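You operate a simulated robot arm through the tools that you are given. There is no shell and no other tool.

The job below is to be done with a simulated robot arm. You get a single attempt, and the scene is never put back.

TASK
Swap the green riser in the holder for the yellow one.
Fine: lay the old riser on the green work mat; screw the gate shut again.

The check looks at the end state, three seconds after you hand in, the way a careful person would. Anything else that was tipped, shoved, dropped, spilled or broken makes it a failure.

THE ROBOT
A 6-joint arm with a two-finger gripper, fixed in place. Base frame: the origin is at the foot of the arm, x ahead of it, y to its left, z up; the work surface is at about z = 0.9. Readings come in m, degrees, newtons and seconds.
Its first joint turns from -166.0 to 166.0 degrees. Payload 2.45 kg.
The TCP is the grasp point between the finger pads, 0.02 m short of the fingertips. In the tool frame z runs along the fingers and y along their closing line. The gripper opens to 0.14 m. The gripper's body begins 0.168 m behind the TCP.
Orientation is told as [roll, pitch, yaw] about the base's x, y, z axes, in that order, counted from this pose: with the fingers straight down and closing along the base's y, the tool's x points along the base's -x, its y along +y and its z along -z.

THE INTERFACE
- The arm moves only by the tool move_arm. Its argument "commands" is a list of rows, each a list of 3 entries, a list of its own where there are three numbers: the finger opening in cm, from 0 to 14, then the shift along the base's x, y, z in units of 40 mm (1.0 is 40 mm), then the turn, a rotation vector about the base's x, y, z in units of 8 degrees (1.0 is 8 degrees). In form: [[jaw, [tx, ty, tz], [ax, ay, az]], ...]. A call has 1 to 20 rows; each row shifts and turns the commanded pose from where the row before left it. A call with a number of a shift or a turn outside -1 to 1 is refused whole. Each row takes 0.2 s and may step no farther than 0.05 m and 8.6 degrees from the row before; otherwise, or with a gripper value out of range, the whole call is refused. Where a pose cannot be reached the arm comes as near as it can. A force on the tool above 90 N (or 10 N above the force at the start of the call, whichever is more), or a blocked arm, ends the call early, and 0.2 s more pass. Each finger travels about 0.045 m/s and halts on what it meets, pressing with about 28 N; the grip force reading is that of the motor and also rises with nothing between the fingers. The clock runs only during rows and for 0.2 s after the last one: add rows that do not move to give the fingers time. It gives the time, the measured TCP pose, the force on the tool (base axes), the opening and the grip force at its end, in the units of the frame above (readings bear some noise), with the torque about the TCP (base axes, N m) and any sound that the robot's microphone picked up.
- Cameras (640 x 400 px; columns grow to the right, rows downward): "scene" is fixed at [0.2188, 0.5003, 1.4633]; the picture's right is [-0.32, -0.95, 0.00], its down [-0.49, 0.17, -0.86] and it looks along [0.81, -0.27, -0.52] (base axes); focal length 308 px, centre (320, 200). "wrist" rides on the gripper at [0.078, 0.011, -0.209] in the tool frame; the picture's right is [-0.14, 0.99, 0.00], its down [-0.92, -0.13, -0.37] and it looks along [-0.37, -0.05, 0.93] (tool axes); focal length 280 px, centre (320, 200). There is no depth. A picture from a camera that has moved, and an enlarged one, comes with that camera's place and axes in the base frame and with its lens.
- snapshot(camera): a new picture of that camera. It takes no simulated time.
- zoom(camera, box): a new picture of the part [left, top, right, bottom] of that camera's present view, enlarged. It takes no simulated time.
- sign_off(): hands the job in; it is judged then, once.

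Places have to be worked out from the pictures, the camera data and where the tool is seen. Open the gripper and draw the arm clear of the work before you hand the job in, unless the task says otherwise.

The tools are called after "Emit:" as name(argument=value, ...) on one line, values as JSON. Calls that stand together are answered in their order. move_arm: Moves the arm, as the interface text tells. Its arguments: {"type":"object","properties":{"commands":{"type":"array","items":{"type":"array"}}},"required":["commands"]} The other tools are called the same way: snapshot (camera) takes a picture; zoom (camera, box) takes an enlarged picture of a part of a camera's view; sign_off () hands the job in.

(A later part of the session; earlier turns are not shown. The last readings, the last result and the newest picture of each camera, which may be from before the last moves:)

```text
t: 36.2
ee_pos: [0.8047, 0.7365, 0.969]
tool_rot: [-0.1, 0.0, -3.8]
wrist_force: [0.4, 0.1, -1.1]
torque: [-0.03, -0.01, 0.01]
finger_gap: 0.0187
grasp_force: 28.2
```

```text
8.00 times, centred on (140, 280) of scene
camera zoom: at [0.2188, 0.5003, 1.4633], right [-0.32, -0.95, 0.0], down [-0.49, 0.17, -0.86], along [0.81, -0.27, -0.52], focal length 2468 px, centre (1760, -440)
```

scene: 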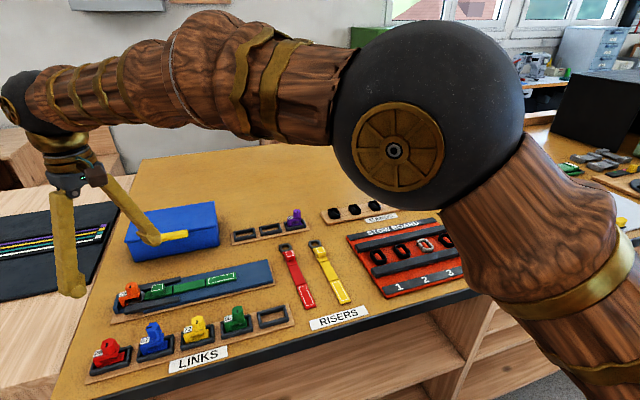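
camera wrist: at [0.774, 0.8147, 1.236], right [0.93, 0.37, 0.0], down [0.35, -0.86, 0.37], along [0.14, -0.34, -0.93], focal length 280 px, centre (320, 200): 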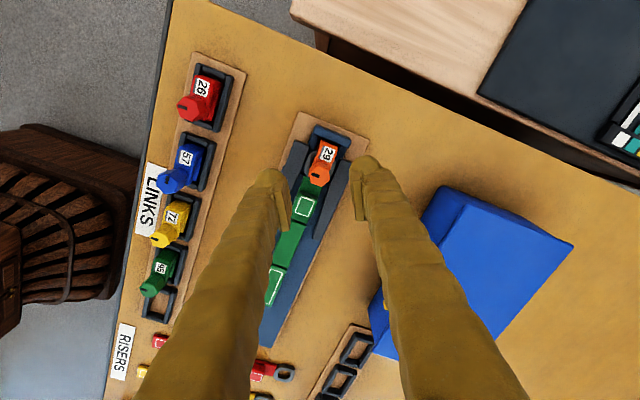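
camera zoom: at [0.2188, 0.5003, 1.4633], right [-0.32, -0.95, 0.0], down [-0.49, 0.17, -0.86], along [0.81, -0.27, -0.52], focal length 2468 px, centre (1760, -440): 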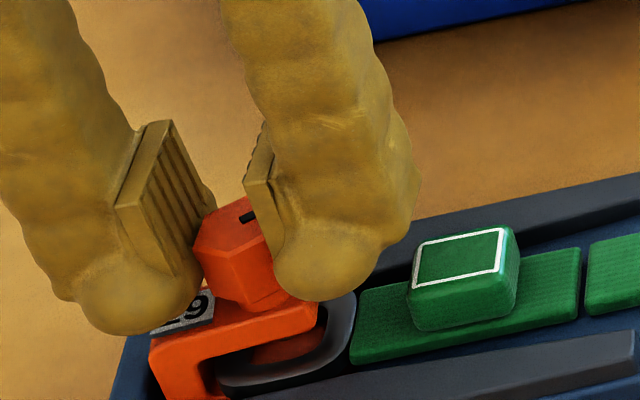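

The head is rising and the link body stays in place. I'll keep turning, 64° more with the same rise.

Emit:
move_arm(commands=[[1, [0, 0, 0.01], [0, 0, 1]], [1, [0, 0, 0.01], [0, 0, 1]], [1, [0, 0, 0.01], [0, 0, 1]], [1, [0, 0, 0.01], [0, 0, 1]], [1, [0, 0, 0.01], [0, 0, 1]], [1, [0, 0, 0.01], [0, 0, 1]], [1, [0, 0, 0.01], [0, 0, 1]], [1, [0, 0, 0.01], [0, 0, 1]], [1, [0, 0, 0], [0, 0, 0]]])

Emit:
zoom(camera="scene", box=[115, 255, 165, 305])

```text
t: 38.2
ee_pos: [0.804, 0.7372, 0.971]
tool_rot: [0.0, 0.0, 60.1]
wrist_force: [-0.1, 1.2, -1.3]
torque: [-0.01, -0.01, 0.0]
finger_gap: 0.0188
grasp_force: 27.9
```

```text
8.00 times, centred on (140, 280) of scene
camera zoom: at [0.2188, 0.5003, 1.4633], right [-0.32, -0.95, 0.0], down [-0.49, 0.17, -0.86], along [0.81, -0.27, -0.52], focal length 2468 px, centre (1760, -440)
```

zoom: 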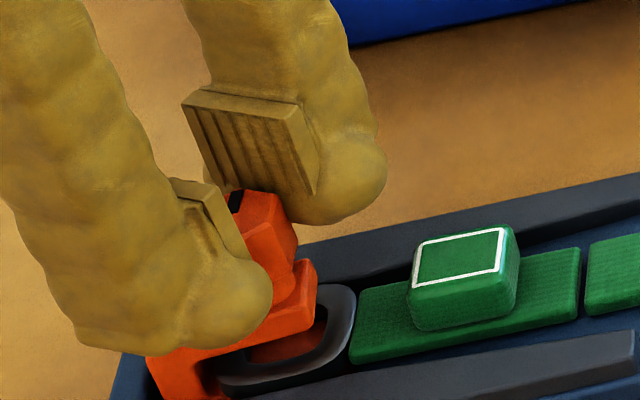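

The head is visibly raised. I'll zoom in to be sure the link body itself isn't moving.

Emit:
zoom(camera="scene", box=[120, 275, 160, 307])

Emit:
zoom(camera="wrist", box=[280, 140, 360, 220])

```text
12.50 times, centred on (140, 291) of scene
camera zoom: at [0.2188, 0.5003, 1.4633], right [-0.32, -0.95, 0.0], down [-0.49, 0.17, -0.86], along [0.81, -0.27, -0.52], focal length 3856 px, centre (2570, -938)
```

zoom: 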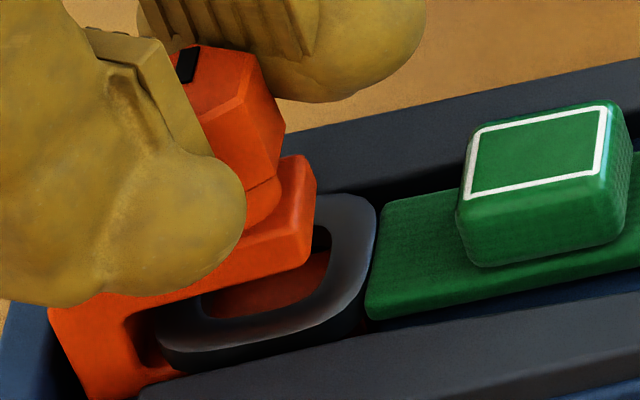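

```text
5.00 times, centred on (320, 180) of wrist
camera zoom: at [0.7571, 0.6743, 1.1807], right [-0.79, 0.61, 0.0], down [0.57, 0.74, 0.37], along [0.23, 0.29, -0.93], focal length 1402 px, centre (320, 300)
```

zoom: 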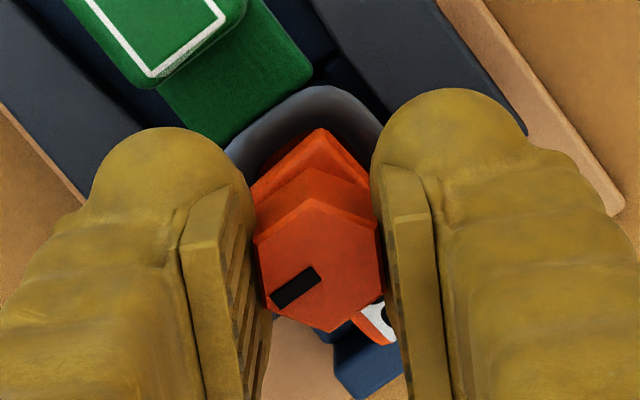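

The pin no longer shows inside the ring. I'll release the head, rise a bit and look at how far the pin is retracted before turning further.

Emit:
move_arm(commands=[[3, [0, 0, 0], [0, 0, 0]], [5, [0, 0, 0], [0, 0, 0]], [5, [0, 0, 0.5], [0, 0, 0]], [5, [0, 0, 1], [0, 0, 0]], [5, [0, 0, 1], [0, 0, 0]], [5, [0, 0, 0.5], [0, 0, 0]], [5, [0, 0, 0], [0, 0, 0]]])

Emit:
zoom(camera="scene", box=[120, 275, 160, 307])

Emit:
zoom(camera="wrist", box=[280, 120, 360, 200])

```text
t: 39.8
ee_pos: [0.8054, 0.7365, 1.0905]
tool_rot: [0.1, 0.1, 60.1]
wrist_force: [-0.8, 0.1, 0.4]
torque: [-0.02, -0.02, -0.03]
finger_gap: 0.0502
grasp_force: 0.1
```

```text
12.50 times, centred on (140, 291) of scene
camera zoom: at [0.2188, 0.5003, 1.4633], right [-0.32, -0.95, 0.0], down [-0.49, 0.17, -0.86], along [0.81, -0.27, -0.52], focal length 3856 px, centre (2570, -938)
```

zoom: 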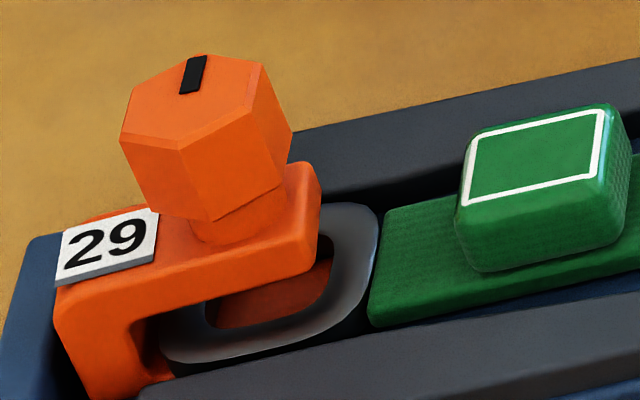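

```text
5.00 times, centred on (320, 160) of wrist
camera zoom: at [0.7576, 0.6735, 1.2993], right [-0.79, 0.61, 0.0], down [0.57, 0.73, 0.37], along [0.23, 0.29, -0.93], focal length 1402 px, centre (320, 400)
```

zoom: 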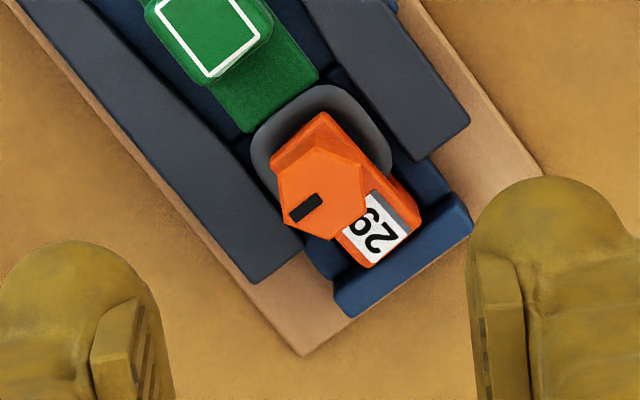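

The head has risen by roughly 5 mm and its collar shows, with the link body undisturbed. I'll look at the rack links as a reference for a fully open gate, and from another wrist angle at the orange link.

Emit:
zoom(camera="scene", box=[135, 315, 185, 355])

Emit:
zoom(camera="scene", box=[215, 300, 255, 332])

Emit:
zoom(camera="scene", box=[175, 308, 220, 344])

Emit:
zoom(camera="scene", box=[88, 330, 138, 370])

```text
10.00 times, centred on (160, 335) of scene
camera zoom: at [0.2188, 0.5003, 1.4633], right [-0.32, -0.95, 0.0], down [-0.49, 0.17, -0.86], along [0.81, -0.27, -0.52], focal length 3084 px, centre (1920, -1150)
```

zoom: 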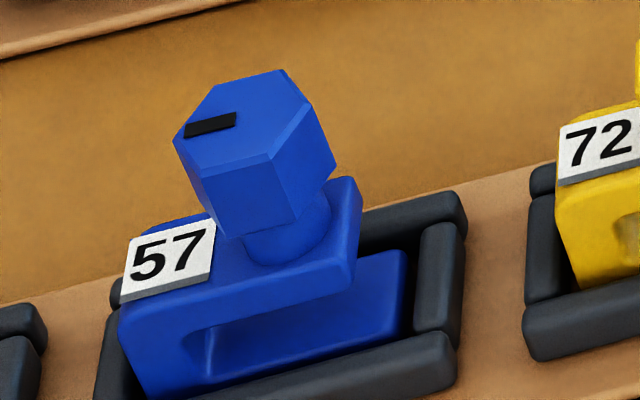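

```text
12.50 times, centred on (235, 316) of scene
camera zoom: at [0.2188, 0.5003, 1.4633], right [-0.32, -0.95, 0.0], down [-0.49, 0.17, -0.86], along [0.81, -0.27, -0.52], focal length 3856 px, centre (1382, -1250)
```

zoom: 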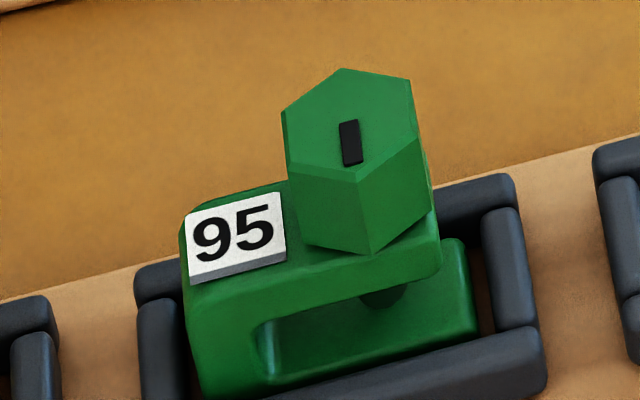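

```text
11.11 times, centred on (198, 326) of scene
camera zoom: at [0.2188, 0.5003, 1.4633], right [-0.32, -0.95, 0.0], down [-0.49, 0.17, -0.86], along [0.81, -0.27, -0.52], focal length 3427 px, centre (1681, -1200)
```

zoom: 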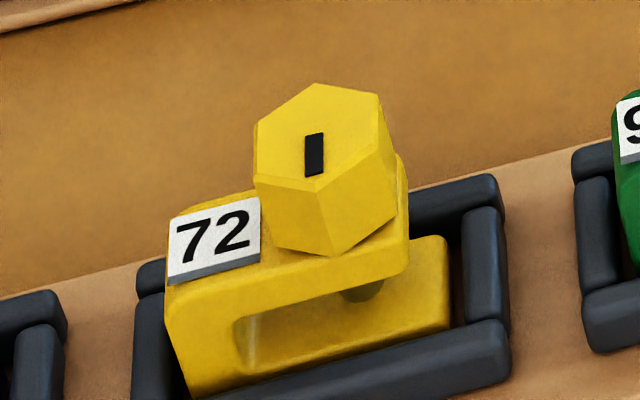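

```text
10.00 times, centred on (113, 350) of scene
camera zoom: at [0.2188, 0.5003, 1.4633], right [-0.32, -0.95, 0.0], down [-0.49, 0.17, -0.86], along [0.81, -0.27, -0.52], focal length 3084 px, centre (2390, -1300)
```

zoom: 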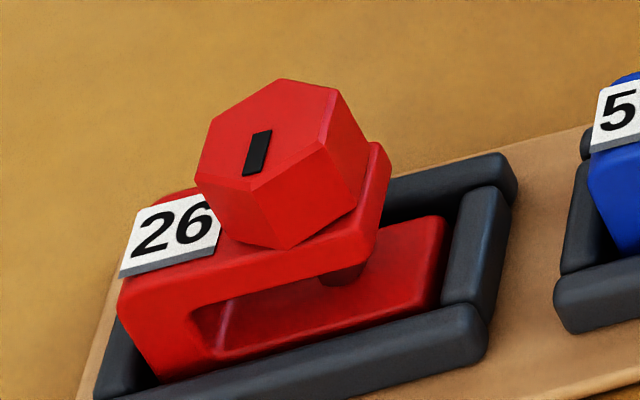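

The rack's blue link, with its gate open, has the head raised slightly more than ours and its slot a quarter-turn further, so about 270° total looks like "open". I'll go back down (3 mm lower than before for a better bite), re-grip, and turn another 88°.

Emit:
move_arm(commands=[[5, [0, 0, -1], [0, 0, 0]], [5, [0, 0, -1], [0, 0, 0]], [5, [0, 0, -0.6], [0, 0, 0]], [5, [0, 0, -0.475], [0, 0, 0]], [3, [0, 0, 0], [0, 0, 0]], [1, [0, 0, 0], [0, 0, 0]], [1, [0, 0, 0], [0, 0, 0]]])

Emit:
zoom(camera="wrist", box=[280, 140, 360, 220])

```text
t: 41.4
ee_pos: [0.8055, 0.7381, 0.9665]
tool_rot: [0.0, 0.0, 60.1]
wrist_force: [-1.4, 0.5, -0.1]
torque: [-0.01, 0.04, 0.01]
finger_gap: 0.0192
grasp_force: 28.2
```

```text
5.00 times, centred on (320, 180) of wrist
camera zoom: at [0.7579, 0.6749, 1.176], right [-0.79, 0.61, 0.0], down [0.57, 0.73, 0.37], along [0.23, 0.29, -0.93], focal length 1402 px, centre (320, 300)
```

zoom: 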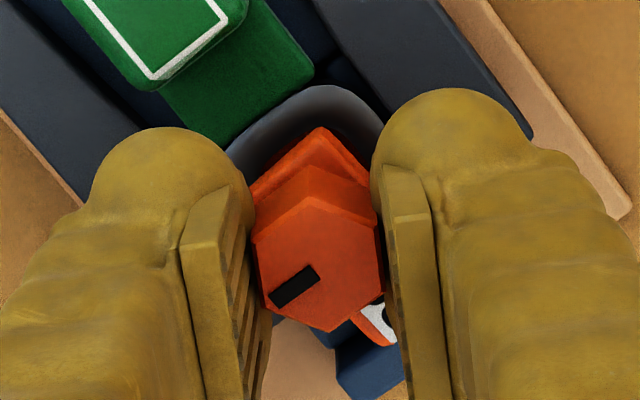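

The head is gripped again. I'll turn 88° more counter-clockwise with about 0.25 mm rise per 8° row.

Emit:
move_arm(commands=[[1, [0, 0, 0.006], [0, 0, 1]], [1, [0, 0, 0.006], [0, 0, 1]], [1, [0, 0, 0.006], [0, 0, 1]], [1, [0, 0, 0.006], [0, 0, 1]], [1, [0, 0, 0.006], [0, 0, 1]], [1, [0, 0, 0], [0, 0, 0]]])

Emit:
move_arm(commands=[[1, [0, 0, 0.006], [0, 0, 1]], [1, [0, 0, 0.006], [0, 0, 1]], [1, [0, 0, 0.006], [0, 0, 1]], [1, [0, 0, 0.006], [0, 0, 1]], [1, [0, 0, 0.006], [0, 0, 1]], [1, [0, 0, 0.006], [0, 0, 1]], [1, [0, 0, 0], [0, 0, 0]]])

Emit:
zoom(camera="wrist", box=[280, 140, 360, 220])

Emit:
zoom(camera="scene", box=[120, 275, 160, 307])

```text
t: 42.8
ee_pos: [0.8057, 0.7363, 0.969]
tool_rot: [0.1, 0.0, 100.2]
wrist_force: [0.6, -0.5, -0.2]
torque: [0.0, 0.03, -0.01]
finger_gap: 0.0188
grasp_force: 28.2
```

```text
t: 44.4
ee_pos: [0.8052, 0.7373, 0.9717]
tool_rot: [0.1, 0.0, 148.2]
wrist_force: [-2.8, 2.5, 0.1]
torque: [0.11, 0.14, -0.02]
finger_gap: 0.0189
grasp_force: 28.0
```

```text
5.00 times, centred on (320, 180) of wrist
camera zoom: at [0.8666, 0.686, 1.1802], right [-0.64, -0.77, 0.0], down [-0.71, 0.59, 0.37], along [-0.28, 0.24, -0.93], focal length 1402 px, centre (320, 300)
```

zoom: 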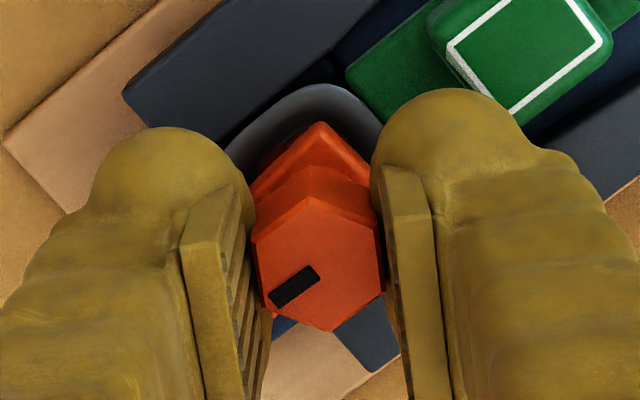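

```text
12.50 times, centred on (140, 291) of scene
camera zoom: at [0.2188, 0.5003, 1.4633], right [-0.32, -0.95, 0.0], down [-0.49, 0.17, -0.86], along [0.81, -0.27, -0.52], focal length 3856 px, centre (2570, -938)
```

zoom: 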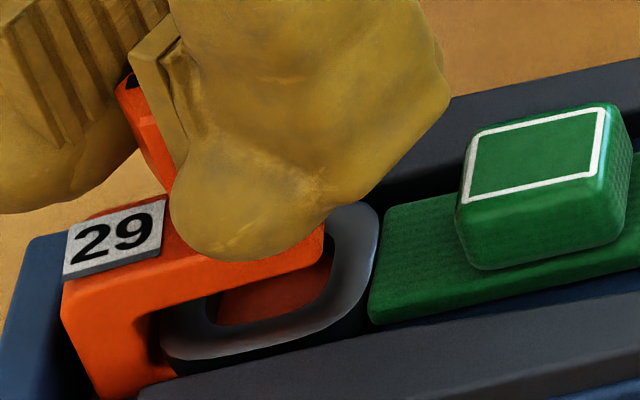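

At the end of the turn there's a sideways force and the link body shifted about a millimetre – perhaps the screw reached its stop. I'll release, rise and look.

Emit:
move_arm(commands=[[3, [0, 0, 0], [0, 0, 0]], [5, [0, 0, 0], [0, 0, 0]], [5, [0, 0, 0.5], [0, 0, 0]], [5, [0, 0, 1], [0, 0, 0]], [5, [0, 0, 1], [0, 0, 0]], [5, [0, 0, 0.5], [0, 0, 0]], [5, [0, 0, 0], [0, 0, 0]]])

Emit:
zoom(camera="scene", box=[120, 275, 160, 307])

Emit:
zoom(camera="wrist", box=[280, 120, 360, 200])

```text
t: 46.0
ee_pos: [0.8046, 0.7348, 1.0906]
tool_rot: [0.2, 0.1, 148.0]
wrist_force: [0.7, -0.3, 0.4]
torque: [0.03, 0.04, -0.03]
finger_gap: 0.05
grasp_force: 0.1
```

```text
12.50 times, centred on (140, 291) of scene
camera zoom: at [0.2188, 0.5003, 1.4633], right [-0.32, -0.95, 0.0], down [-0.49, 0.17, -0.86], along [0.81, -0.27, -0.52], focal length 3856 px, centre (2570, -938)
```

zoom: 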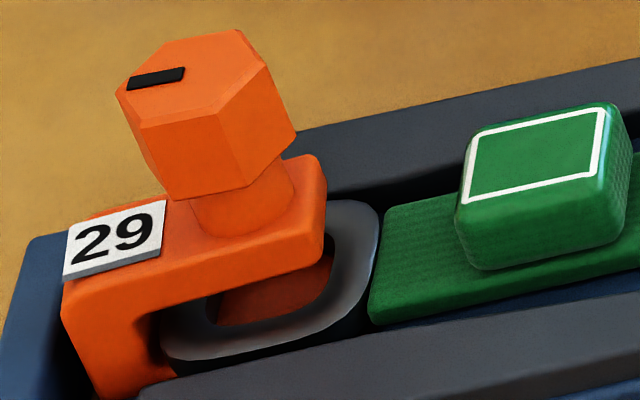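

```text
5.00 times, centred on (320, 160) of wrist
camera zoom: at [0.865, 0.6845, 1.3], right [-0.64, -0.77, 0.0], down [-0.71, 0.59, 0.37], along [-0.28, 0.24, -0.93], focal length 1402 px, centre (320, 400)
```

zoom: 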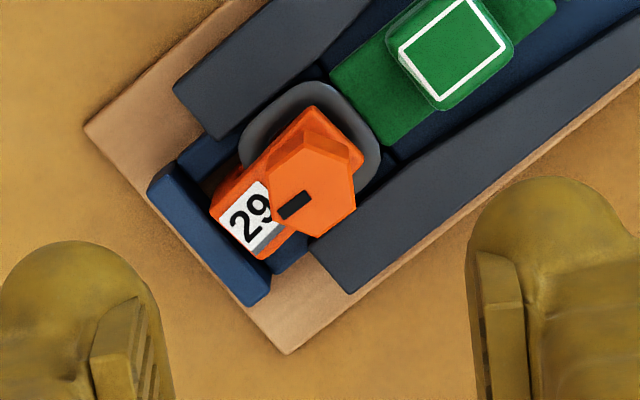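

The head is now raised as much as the blue link's, at the same slot angle, so the gate should be open. I'll rotate the tool back to yaw 0 at this height, then look at the gap and the riser's block.

Emit:
move_arm(commands=[[5, [0, 0, 0], [0, 0, -1]], [5, [0, 0, 0], [0, 0, -1]], [5, [0, 0, 0], [0, 0, -1]], [5, [0, 0, 0], [0, 0, -1]], [5, [0, 0, 0], [0, 0, -1]], [5, [0, 0, 0], [0, 0, -1]], [5, [0, 0, 0], [0, 0, -1]], [5, [0, 0, 0], [0, 0, -1]], [5, [0, 0, 0], [0, 0, -1]], [5, [0, 0, 0], [0, 0, -1]], [5, [0, 0, 0], [0, 0, -1]], [5, [0, 0, 0], [0, 0, -1]], [5, [0, 0, 0], [0, 0, -1]], [5, [0, 0, 0], [0, 0, -1]], [5, [0, 0, 0], [0, 0, -1]], [5, [0, 0, 0], [0, 0, -1]], [5, [0, 0, 0], [0, 0, -1]], [5, [0, 0, 0], [0, 0, -1]], [5, [0, 0, 0], [0, 0, -0.5]], [5, [0, 0, 0], [0, 0, 0]]])

Emit:
snapshot(camera="wrist")

```text
t: 50.2
ee_pos: [0.8046, 0.7383, 1.0907]
tool_rot: [-0.1, 0.0, 0.1]
wrist_force: [0.5, 1.0, 0.3]
torque: [-0.02, 0.0, -0.02]
finger_gap: 0.0498
grasp_force: 0.2
```

```text
taken
camera wrist: at [0.7265, 0.7474, 1.2999], right [0.14, 0.99, 0.0], down [0.92, -0.13, 0.37], along [0.37, -0.05, -0.93], focal length 280 px, centre (320, 200)
```

wrist: 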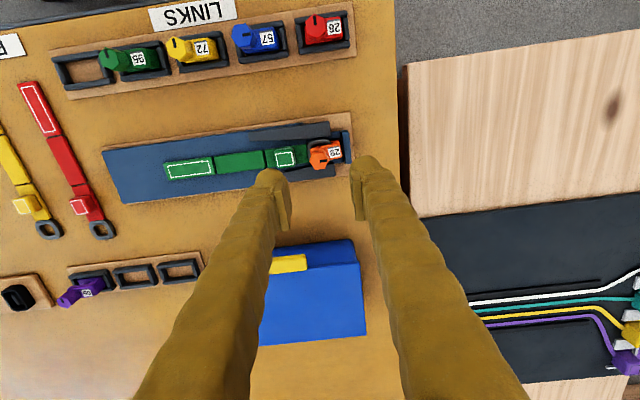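

I'll tilt the tool about 40° and pull back so the wrist camera looks at the link from the side (low angle, towards +x), to see whether the pin is clear of the ring.

Emit:
move_arm(commands=[[5, [-0.72, 0, -0.2], [0, -1, 0]], [5, [-0.72, 0, -0.2], [0, -1, 0]], [5, [-0.72, 0, -0.2], [0, -1, 0]], [5, [-0.72, 0, -0.2], [0, -1, 0]], [5, [-0.72, 0, -0.2], [0, -1, 0]], [5, [0, 0, 0], [0, 0, 0]], [5, [0, 0, 0], [0, 0, 0]]])

Emit:
snapshot(camera="wrist")

Emit:
snapshot(camera="scene")

```text
t: 51.8
ee_pos: [0.6612, 0.7368, 1.0508]
tool_rot: [-0.2, -40.0, 0.2]
wrist_force: [0.8, -0.5, -0.4]
torque: [-0.01, 0.03, 0.01]
finger_gap: 0.0501
grasp_force: 0.1
```

```text
taken
camera wrist: at [0.466, 0.7475, 1.1603], right [0.1, 0.99, 0.09], down [0.47, -0.13, 0.88], along [0.88, -0.05, -0.48], focal length 280 px, centre (320, 200)
```

wrist: 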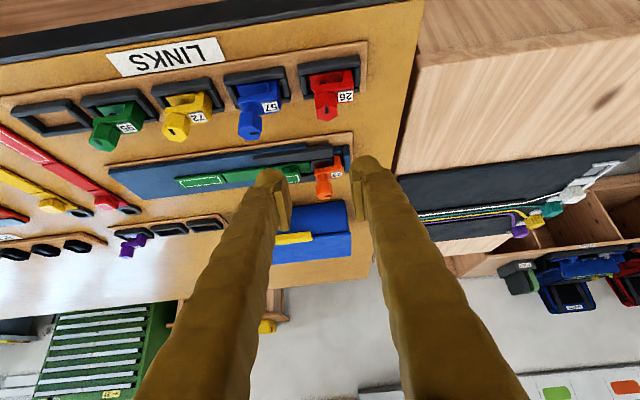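

```text
taken
```

scene: 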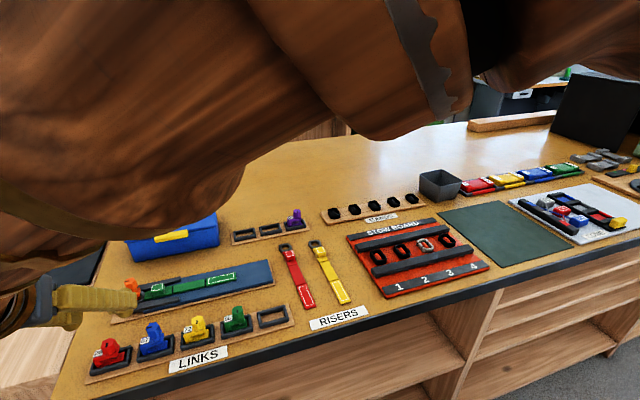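

The low view is upside-down but useful. I'll zoom in on the link and on the blue rack link for comparison.

Emit:
zoom(camera="wrist", box=[280, 140, 360, 210])

Emit:
zoom(camera="wrist", box=[220, 60, 300, 140])

```text
5.71 times, centred on (320, 175) of wrist
camera zoom: at [0.466, 0.7475, 1.1603], right [0.1, 0.99, 0.09], down [0.47, -0.13, 0.88], along [0.88, -0.05, -0.48], focal length 1602 px, centre (320, 343)
```

zoom: 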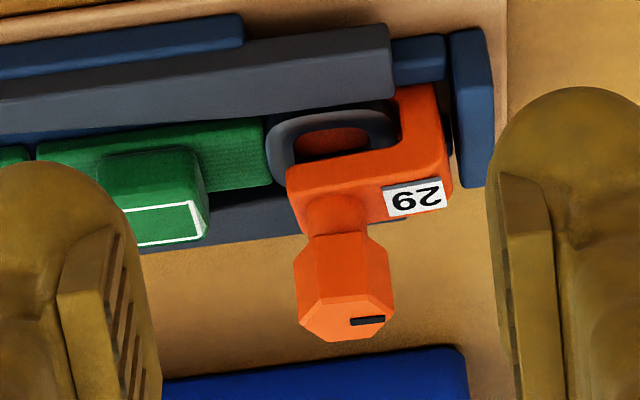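

```text
5.00 times, centred on (260, 100) of wrist
camera zoom: at [0.466, 0.7475, 1.1603], right [0.1, 0.99, 0.09], down [0.47, -0.13, 0.88], along [0.88, -0.05, -0.48], focal length 1402 px, centre (620, 700)
```

zoom: 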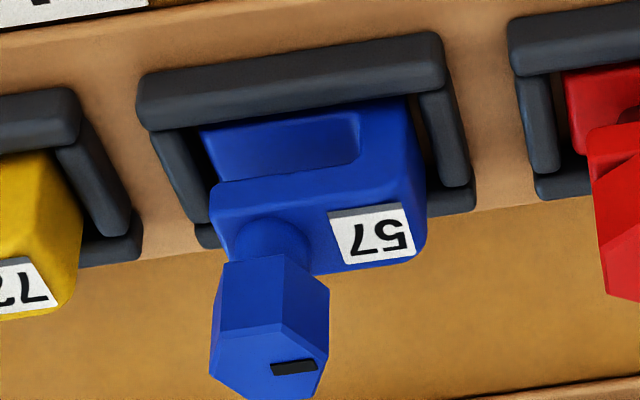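

No pin is visible inside the ring any more, and the head looks about 9–10 mm up. I'll shift 5 cm toward −y in this tilted pose to see the riser's block and the walls beside it, so I can plan the grip.

Emit:
move_arm(commands=[[5, [0, -0.8, 0], [0, 0, 0]], [5, [0, -0.6, 0], [0, 0, 0]], [5, [0, 0, 0], [0, 0, 0]]])

Emit:
zoom(camera="wrist", box=[285, 135, 375, 205])

Emit:
zoom(camera="wrist", box=[180, 120, 340, 220])

```text
t: 52.6
ee_pos: [0.6587, 0.6825, 1.0503]
tool_rot: [-0.1, -40.0, 0.3]
wrist_force: [-0.2, -0.4, 0.6]
torque: [-0.02, 0.01, -0.03]
finger_gap: 0.0501
grasp_force: 0.0
```

```text
5.71 times, centred on (330, 170) of wrist
camera zoom: at [0.4656, 0.6924, 1.1603], right [0.1, 0.99, 0.09], down [0.47, -0.13, 0.87], along [0.88, -0.05, -0.48], focal length 1602 px, centre (263, 371)
```

zoom: 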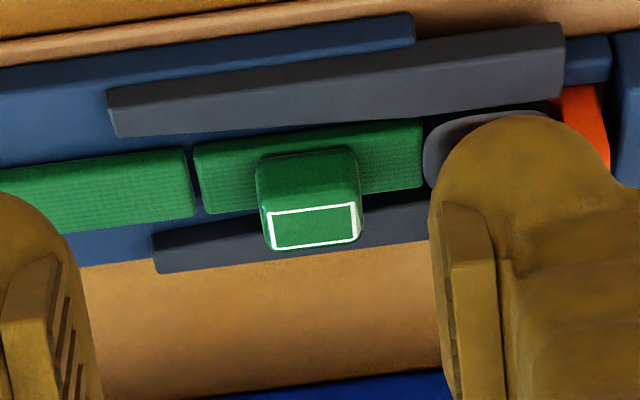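

```text
4.00 times, centred on (260, 170) of wrist
camera zoom: at [0.4656, 0.6924, 1.1603], right [0.1, 0.99, 0.09], down [0.47, -0.13, 0.87], along [0.88, -0.05, -0.48], focal length 1122 px, centre (560, 320)
```

zoom: 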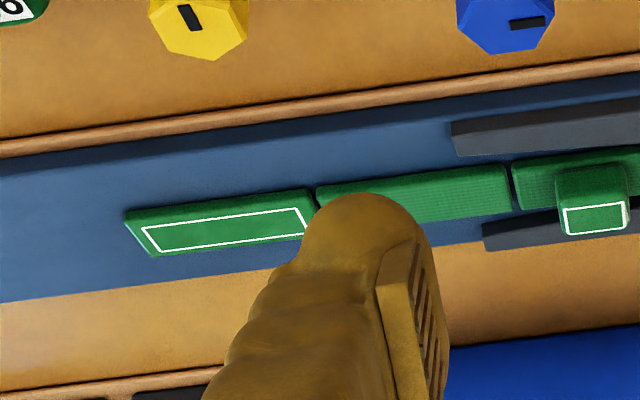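

The block stands roughly 5–12 mm above the side walls (wall tops ≈ 0.926), and walls are ~39 mm apart, so I'll grip the block across its width (closing along x, yaw 90°) with fingertips just above the walls. First I un-tilt over the block and yaw to 90°.

Emit:
move_arm(commands=[[5, [0.745, 0.04, 0], [0, 1, 0]], [5, [0.745, 0.04, 0], [0, 1, 0]], [5, [0.745, 0.04, 0], [0, 1, 0]], [5, [0.745, 0.04, 0], [0, 1, 0]], [5, [0.745, 0.04, 0], [0, 1, 0]], [5, [0, 0, 0], [0, 0, 1]], [5, [0, 0, 0], [0, 0, 1]], [5, [0, 0, 0], [0, 0, 1]], [5, [0, 0, 0], [0, 0, 1]], [5, [0, 0, 0], [0, 0, 1]], [5, [0, 0, 0], [0, 0, 1]], [5, [0, 0, 0], [0, 0, 1]], [5, [0, 0, 0], [0, 0, 1]], [5, [0, 0, 0], [0, 0, 1]], [5, [0, 0, 0], [0, 0, 1]], [5, [0, 0, 0], [0, 0, 1]], [5, [0, 0, 0], [0, 0, 0.25]], [5, [0, 0, 0], [0, 0, 0]]])

Emit:
snapshot(camera="wrist")

Emit:
zoom(camera="wrist", box=[260, 130, 380, 230])

```text
t: 56.4
ee_pos: [0.8098, 0.6877, 1.0512]
tool_rot: [0.1, 0.0, 90.2]
wrist_force: [-0.9, -0.6, -0.3]
torque: [-0.01, -0.01, -0.02]
finger_gap: 0.05
grasp_force: 0.1
```

```text
taken
camera wrist: at [0.7998, 0.6097, 1.2602], right [-0.99, 0.13, 0.0], down [0.13, 0.92, 0.37], along [0.05, 0.37, -0.93], focal length 280 px, centre (320, 200)
```

wrist: 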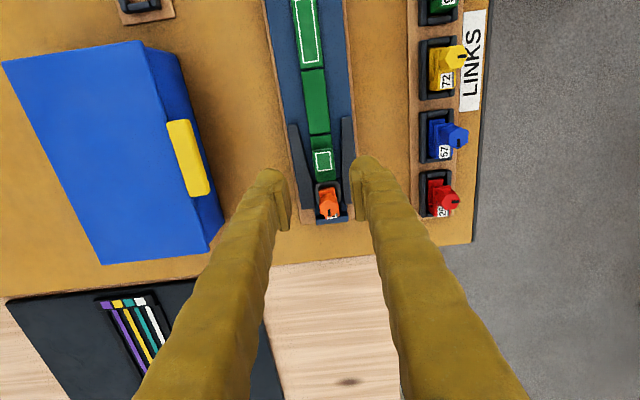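

```text
4.00 times, centred on (320, 180) of wrist
camera zoom: at [0.7998, 0.6097, 1.2602], right [-0.99, 0.13, 0.0], down [0.13, 0.92, 0.37], along [0.05, 0.37, -0.93], focal length 1122 px, centre (320, 280)
```

zoom: 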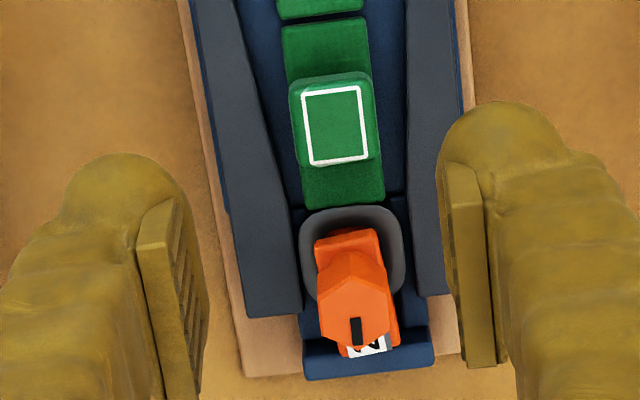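

The view is clear: block centre at (0.806, 0.6905), 25 mm wide, aligned with y. I'll descend to TCP z ≈ 0.951 (tips ≈ 0.931, just above the walls).

Emit:
move_arm(commands=[[5, [-0.07, 0.07, -1], [0, 0, 0]], [5, [0, 0, -1], [0, 0, 0]], [5, [0, 0, -0.5], [0, 0, 0]], [5, [0, 0, 0], [0, 0, 0]]])

Emit:
zoom(camera="wrist", box=[260, 130, 380, 230])

Emit:
zoom(camera="scene", box=[120, 260, 190, 316])

```text
t: 57.4
ee_pos: [0.8085, 0.6913, 0.9507]
tool_rot: [0.0, -0.1, 90.1]
wrist_force: [0.0, 0.3, 0.6]
torque: [-0.02, 0.0, -0.02]
finger_gap: 0.0498
grasp_force: 0.1
```

```text
4.00 times, centred on (320, 180) of wrist
camera zoom: at [0.7984, 0.6125, 1.1588], right [-0.99, 0.14, 0.0], down [0.13, 0.92, 0.37], along [0.05, 0.37, -0.93], focal length 1122 px, centre (320, 280)
```

zoom: 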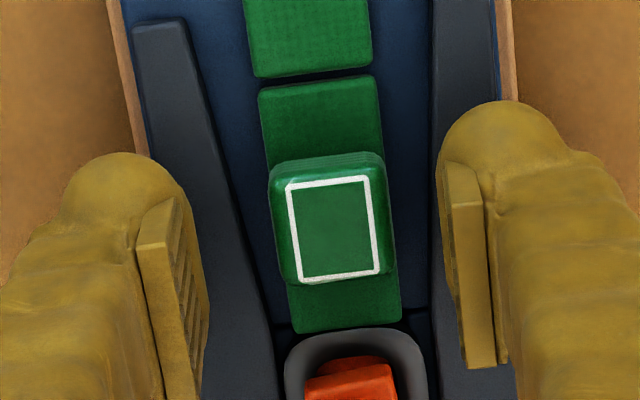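

```text
7.14 times, centred on (155, 288) of scene
camera zoom: at [0.2188, 0.5003, 1.4633], right [-0.32, -0.95, 0.0], down [-0.49, 0.17, -0.86], along [0.81, -0.27, -0.52], focal length 2203 px, centre (1499, -429)
```

zoom: 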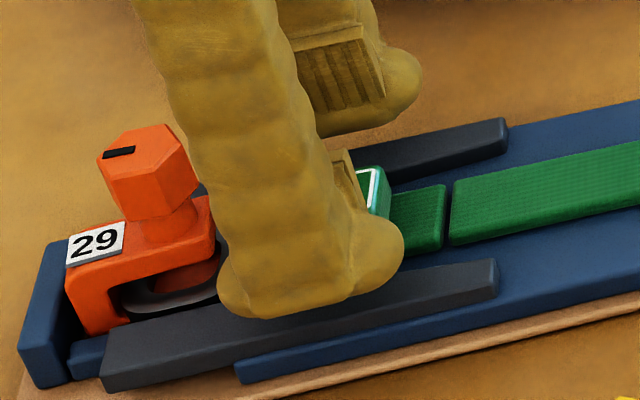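

The block's top is at z ≈ 0.931–0.935 and slightly toward −x of the TCP. I'll shift −2.5 mm in x and lower in small steps, watching for contact with the wall tops.

Emit:
move_arm(commands=[[4, [-0.06, 0, 0], [0, 0, 0]], [3.2, [0, 0, -0.05], [0, 0, 0]], [3.2, [0, 0, 0], [0, 0, 0]]])

Emit:
move_arm(commands=[[3.2, [0, 0, -0.05], [0, 0, 0]], [3.2, [0, 0, 0], [0, 0, 0]]])

Emit:
zoom(camera="wrist", box=[260, 130, 380, 230])

Emit:
zoom(camera="scene", box=[120, 260, 190, 316])

```text
t: 58.2
ee_pos: [0.806, 0.6896, 0.9489]
tool_rot: [0.1, 0.0, 90.1]
wrist_force: [0.4, 0.5, 0.0]
torque: [-0.02, 0.0, 0.02]
finger_gap: 0.0321
grasp_force: 0.1
```

```text
t: 58.8
ee_pos: [0.8045, 0.691, 0.9464]
tool_rot: [0.2, 0.0, 90.1]
wrist_force: [0.1, 0.2, 0.0]
torque: [0.02, -0.01, 0.01]
finger_gap: 0.0322
grasp_force: 0.1
```

```text
4.00 times, centred on (320, 180) of wrist
camera zoom: at [0.795, 0.6121, 1.1558], right [-0.99, 0.14, 0.0], down [0.13, 0.92, 0.37], along [0.05, 0.37, -0.93], focal length 1122 px, centre (320, 280)
```

zoom: 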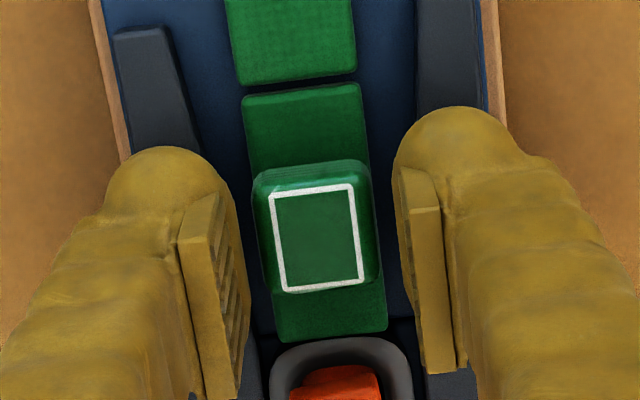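

```text
7.14 times, centred on (155, 288) of scene
camera zoom: at [0.2188, 0.5003, 1.4633], right [-0.32, -0.95, 0.0], down [-0.49, 0.17, -0.86], along [0.81, -0.27, -0.52], focal length 2203 px, centre (1499, -429)
```

zoom: 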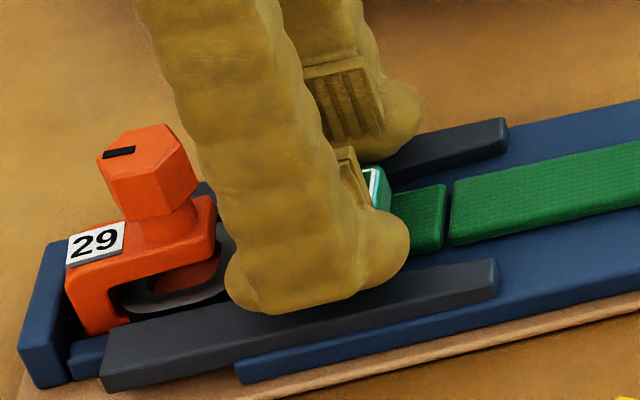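

No contact yet at TCP z ≈ 0.9465 and the block is centred. I'll lower further in 2 mm steps.

Emit:
move_arm(commands=[[3.2, [0, 0, -0.05], [0, 0, 0]], [3.2, [0, 0, 0], [0, 0, 0]]])

Emit:
move_arm(commands=[[3.2, [0, 0, -0.04], [0, 0, 0]], [3.2, [0, 0, 0], [0, 0, 0]]])

```text
t: 59.4
ee_pos: [0.8041, 0.6917, 0.945]
tool_rot: [0.2, 0.0, 90.1]
wrist_force: [-0.8, 0.2, -0.1]
torque: [0.0, 0.01, 0.0]
finger_gap: 0.0323
grasp_force: 0.0
```

```text
t: 60.0
ee_pos: [0.8053, 0.6918, 0.9431]
tool_rot: [0.1, 0.1, 90.0]
wrist_force: [0.0, -0.1, 0.0]
torque: [-0.04, -0.02, 0.0]
finger_gap: 0.0322
grasp_force: 0.0
```

Still free at TCP z ≈ 0.943, giving about 8–12 mm of overlap with the block. Closing on the block now.

Emit:
move_arm(commands=[[2.4, [0, 0, 0], [0, 0, 0]], [1.5, [0, 0, 0], [0, 0, 0]], [1.5, [0, 0, 0], [0, 0, 0]]])

Emit:
zoom(camera="wrist", box=[260, 130, 380, 230])

Emit:
zoom(camera="scene", box=[120, 260, 190, 316])

```text
t: 60.8
ee_pos: [0.8054, 0.6912, 0.9439]
tool_rot: [0.2, 0.1, 90.1]
wrist_force: [-0.6, -0.2, 0.6]
torque: [-0.01, -0.01, 0.0]
finger_gap: 0.0241
grasp_force: 27.9
```

```text
4.00 times, centred on (320, 180) of wrist
camera zoom: at [0.7948, 0.6126, 1.1519], right [-0.99, 0.14, 0.0], down [0.13, 0.92, 0.37], along [0.05, 0.37, -0.93], focal length 1122 px, centre (320, 280)
```

zoom: 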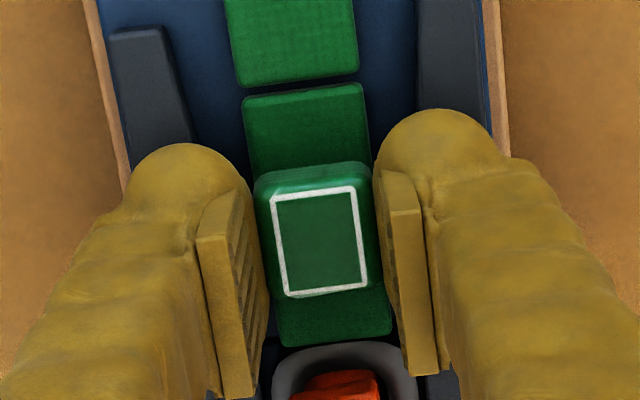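

```text
7.14 times, centred on (155, 288) of scene
camera zoom: at [0.2188, 0.5003, 1.4633], right [-0.32, -0.95, 0.0], down [-0.49, 0.17, -0.86], along [0.81, -0.27, -0.52], focal length 2203 px, centre (1499, -429)
```

zoom: 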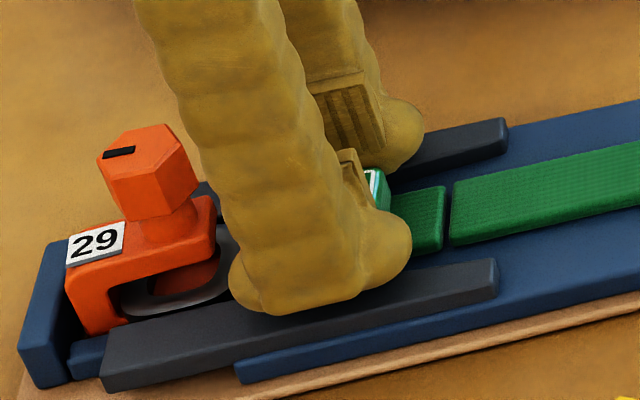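

The block is held (gap 24 mm, 28 N). I'll pull gently toward −y by 2 mm then 4 mm and check the force for any snag on the pin.

Emit:
move_arm(commands=[[1.5, [0, -0.05, 0], [0, 0, 0]], [1.5, [0, 0, 0], [0, 0, 0]]])

Emit:
move_arm(commands=[[1.5, [0, -0.05, 0], [0, 0, 0]], [1.5, [0, -0.05, 0], [0, 0, 0]], [1.5, [0, 0, 0], [0, 0, 0]]])

Emit:
zoom(camera="scene", box=[120, 260, 190, 316])

Emit:
zoom(camera="wrist", box=[260, 130, 380, 230])

```text
t: 61.4
ee_pos: [0.8046, 0.6889, 0.9428]
tool_rot: [0.2, 0.0, 90.0]
wrist_force: [-0.6, 0.0, 0.6]
torque: [-0.01, 0.01, -0.03]
finger_gap: 0.0244
grasp_force: 28.1
```

```text
t: 62.2
ee_pos: [0.8042, 0.6847, 0.9432]
tool_rot: [0.1, 0.0, 90.1]
wrist_force: [-0.1, -0.1, -0.6]
torque: [0.0, 0.04, 0.01]
finger_gap: 0.0244
grasp_force: 28.4
```

```text
7.14 times, centred on (155, 288) of scene
camera zoom: at [0.2188, 0.5003, 1.4633], right [-0.32, -0.95, 0.0], down [-0.49, 0.17, -0.86], along [0.81, -0.27, -0.52], focal length 2203 px, centre (1499, -429)
```

zoom: 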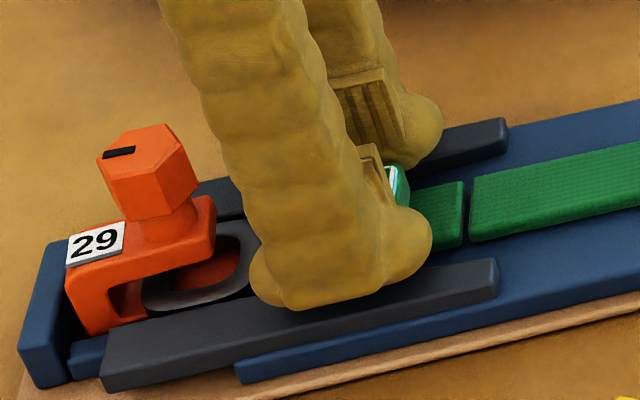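

```text
4.00 times, centred on (320, 180) of wrist
camera zoom: at [0.7942, 0.6067, 1.1525], right [-0.99, 0.14, 0.0], down [0.13, 0.92, 0.37], along [0.05, 0.37, -0.93], focal length 1122 px, centre (320, 280)
```

zoom: 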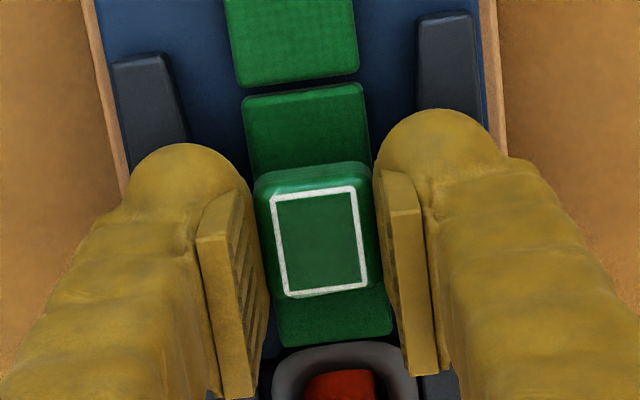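

No resistance and the link stayed put. The ring's rear bar still has to pass under the pin, so I'll keep pulling in small steps with force checks.

Emit:
move_arm(commands=[[1.5, [0, -0.05, 0], [0, 0, 0]], [1.5, [0, -0.05, 0], [0, 0, 0]], [1.5, [0, -0.05, 0], [0, 0, 0]]])

Emit:
move_arm(commands=[[1.5, [0, -0.05, 0], [0, 0, 0]], [1.5, [0, -0.05, 0], [0, 0, 0]], [1.5, [0, -0.05, 0], [0, 0, 0]]])

Emit:
zoom(camera="scene", box=[120, 260, 190, 316])

```text
t: 63.0
ee_pos: [0.804, 0.6786, 0.9445]
tool_rot: [0.0, -0.1, 90.2]
wrist_force: [-0.3, 0.7, -0.3]
torque: [0.01, 0.0, 0.01]
finger_gap: 0.024
grasp_force: 28.3
```

```text
t: 63.8
ee_pos: [0.8041, 0.6732, 0.9438]
tool_rot: [0.0, 0.1, 90.1]
wrist_force: [0.7, 0.2, 0.1]
torque: [-0.01, 0.02, 0.01]
finger_gap: 0.0243
grasp_force: 27.9
```

```text
7.14 times, centred on (155, 288) of scene
camera zoom: at [0.2188, 0.5003, 1.4633], right [-0.32, -0.95, 0.0], down [-0.49, 0.17, -0.86], along [0.81, -0.27, -0.52], focal length 2203 px, centre (1499, -429)
```

zoom: 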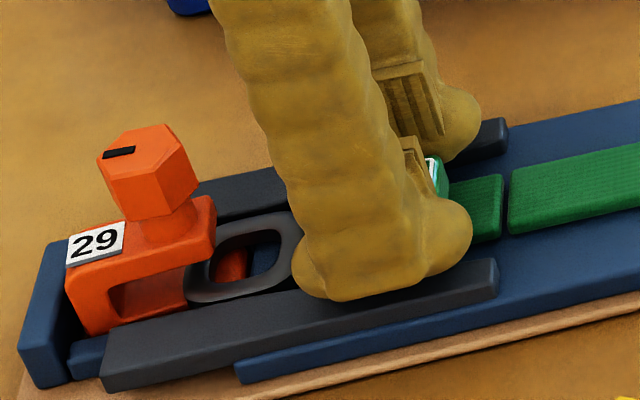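

The ring's rear bar has come past the pin freely, and the link hasn't moved. I'll continue pulling out until the ring fully clears the link.

Emit:
move_arm(commands=[[1.5, [0, -0.07, 0], [0, 0, 0]], [1.5, [0, -0.07, 0], [0, 0, 0]], [1.5, [0, -0.07, 0], [0, 0, 0]], [1.5, [0, -0.07, 0], [0, 0, 0]]])

Emit:
move_arm(commands=[[1.5, [0, -0.07, 0], [0, 0, 0]], [1.5, [0, -0.07, 0], [0, 0, 0]], [1.5, [0, -0.07, 0], [0, 0, 0]], [1.5, [0, -0.07, 0], [0, 0, 0]], [1.5, [0, -0.07, 0], [0, 0, 0]], [1.5, [0, 0, 0], [0, 0, 0]]])

Emit:
zoom(camera="scene", box=[110, 255, 260, 325])

Emit:
snapshot(camera="wrist")

```text
t: 64.8
ee_pos: [0.8041, 0.662, 0.9434]
tool_rot: [0.0, -0.2, 90.0]
wrist_force: [-1.3, 4.3, 7.5]
torque: [0.11, 0.06, -0.05]
finger_gap: 0.0242
grasp_force: 28.3
```

```text
t: 66.2
ee_pos: [0.8055, 0.6477, 0.9421]
tool_rot: [0.0, 0.0, 90.1]
wrist_force: [0.8, -0.3, 0.4]
torque: [-0.04, -0.02, 0.03]
finger_gap: 0.0237
grasp_force: 28.2
```

```text
4.27 times, centred on (185, 290) of scene
camera zoom: at [0.2188, 0.5003, 1.4633], right [-0.32, -0.95, 0.0], down [-0.49, 0.17, -0.86], along [0.81, -0.27, -0.52], focal length 1316 px, centre (896, -184)
```

zoom: 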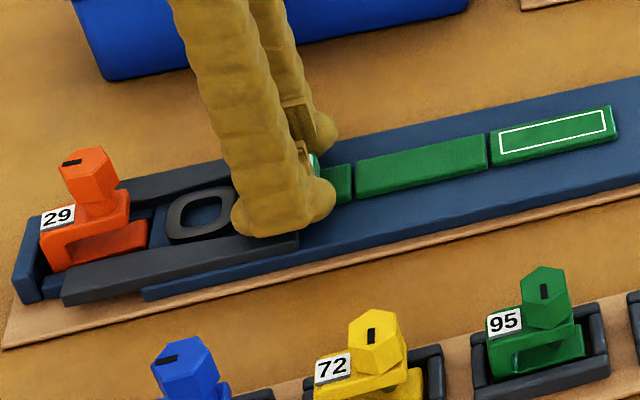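

```text
taken
camera wrist: at [0.795, 0.5692, 1.1519], right [-0.99, 0.14, 0.0], down [0.13, 0.92, 0.37], along [0.05, 0.37, -0.93], focal length 280 px, centre (320, 200)
```

wrist: 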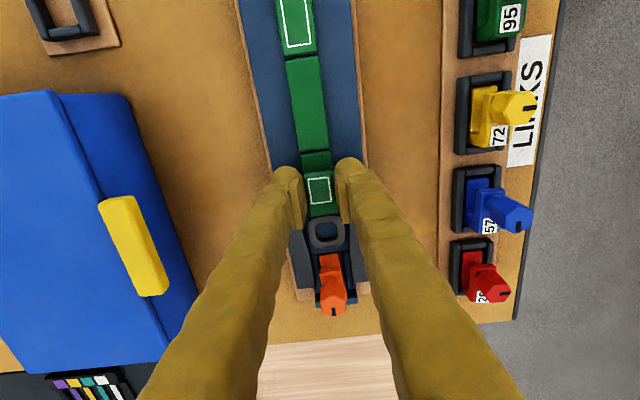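

The ring is fully clear of the link and the link is in place. Now I lift the green riser straight up and see how it hangs.

Emit:
move_arm(commands=[[1.5, [0, 0, 0.3], [0, 0, 0]], [1.5, [0, 0, 0.7], [0, 0, 0]], [1.5, [0, 0, 1], [0, 0, 0]], [1.5, [0, 0, 1], [0, 0, 0]], [1.5, [0, 0, 1], [0, 0, 0]], [1.5, [0, 0, 1], [0, 0, 0]], [1.5, [0, 0, 0], [0, 0, 0]], [1.5, [0, 0, 0], [0, 0, 0]]])

Emit:
snapshot(camera="scene")

Emit:
snapshot(camera="wrist")

```text
t: 68.0
ee_pos: [0.8034, 0.6464, 1.1449]
tool_rot: [0.0, 0.0, 90.0]
wrist_force: [-0.1, -0.4, -1.3]
torque: [0.02, 0.02, -0.01]
finger_gap: 0.0242
grasp_force: 28.3
```

```text
taken
```

scene: 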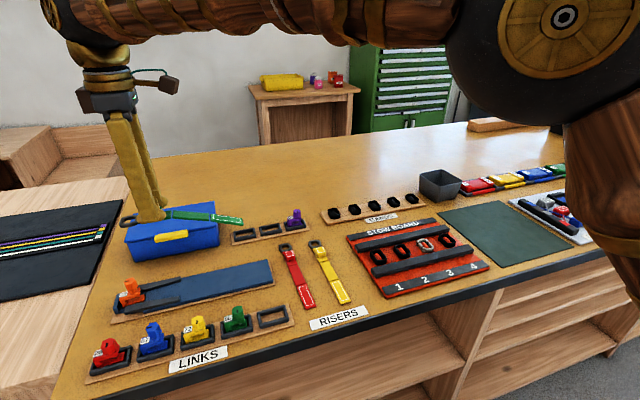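

```text
taken
camera wrist: at [0.7932, 0.568, 1.3543], right [-0.99, 0.14, 0.0], down [0.13, 0.92, 0.37], along [0.05, 0.37, -0.93], focal length 280 px, centre (320, 200)
```

wrist: 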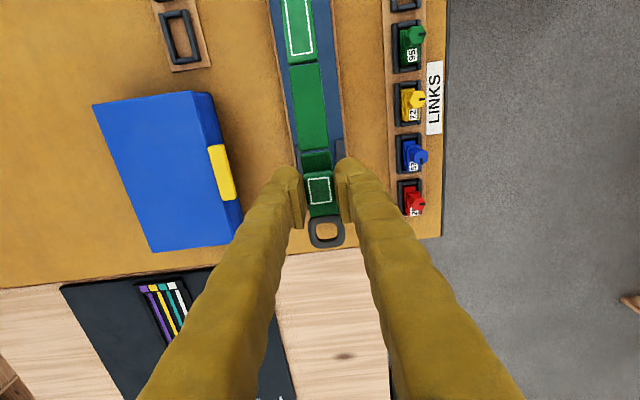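

The riser is held cleanly. I'll carry it at this height toward the mat while turning the tool back to yaw 0 (riser along x, ring at +x).

Emit:
move_arm(commands=[[1.5, [0, -0.5, 0], [0, 0, -0.3]], [1.5, [0, -0.9, 0], [0, 0, -0.6]], [1.5, [0, -0.98, 0], [0, 0, -0.6]], [1.5, [0, -0.98, 0], [0, 0, -0.6]], [1.5, [0, -0.98, 0], [0, 0, -0.6]], [1.5, [0, -0.98, 0], [0, 0, -0.6]], [1.5, [0, -0.98, 0], [0, 0, -0.6]], [1.5, [0, -0.98, 0], [0, 0, -0.6]], [1.5, [0, -0.98, 0], [0, 0, -0.6]], [1.5, [0, -0.98, 0], [0, 0, -0.6]], [1.5, [0, -0.98, 0], [0, 0, -0.6]], [1.5, [0, -0.98, 0], [0, 0, -0.6]], [1.5, [0, -0.98, 0], [0, 0, -0.6]], [1.5, [0, -0.98, 0], [0, 0, -0.6]], [1.5, [0, -0.98, 0], [0, 0, -0.6]], [1.5, [0, -0.98, 0], [0, 0, -0.6]], [1.5, [0, -0.98, 0], [0, 0, -0.6]], [1.5, [0, -0.98, 0], [0, 0, -0.6]], [1.5, [0, -0.98, 0], [0, 0, -0.6]], [1.5, [0, -0.5, 0], [0, 0, -0.15]]])

Emit:
snapshot(camera="wrist")

Emit:
snapshot(camera="scene")

```text
t: 72.2
ee_pos: [0.8038, -0.0956, 1.1426]
tool_rot: [0.0, 0.1, 0.0]
wrist_force: [-0.8, -0.2, -1.6]
torque: [0.01, -0.03, 0.02]
finger_gap: 0.0241
grasp_force: 27.7
```

```text
taken
camera wrist: at [0.726, -0.0843, 1.352], right [0.14, 0.99, 0.0], down [0.92, -0.13, 0.37], along [0.37, -0.05, -0.93], focal length 280 px, centre (320, 200)
```

wrist: 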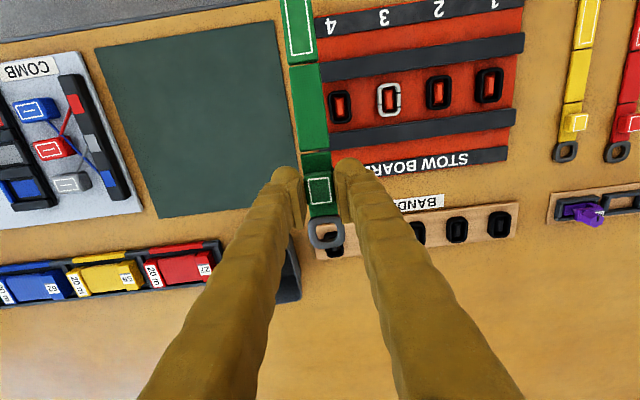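

```text
taken
```

scene: 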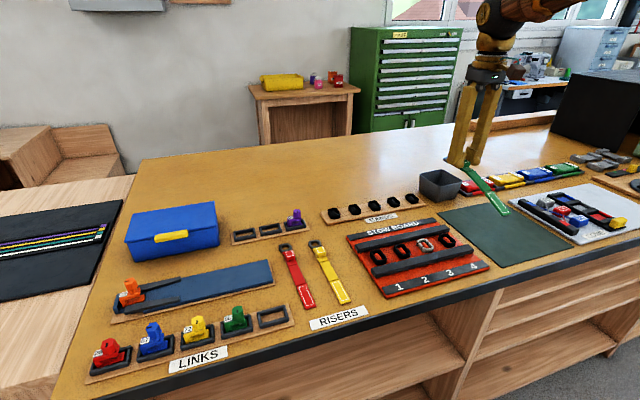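

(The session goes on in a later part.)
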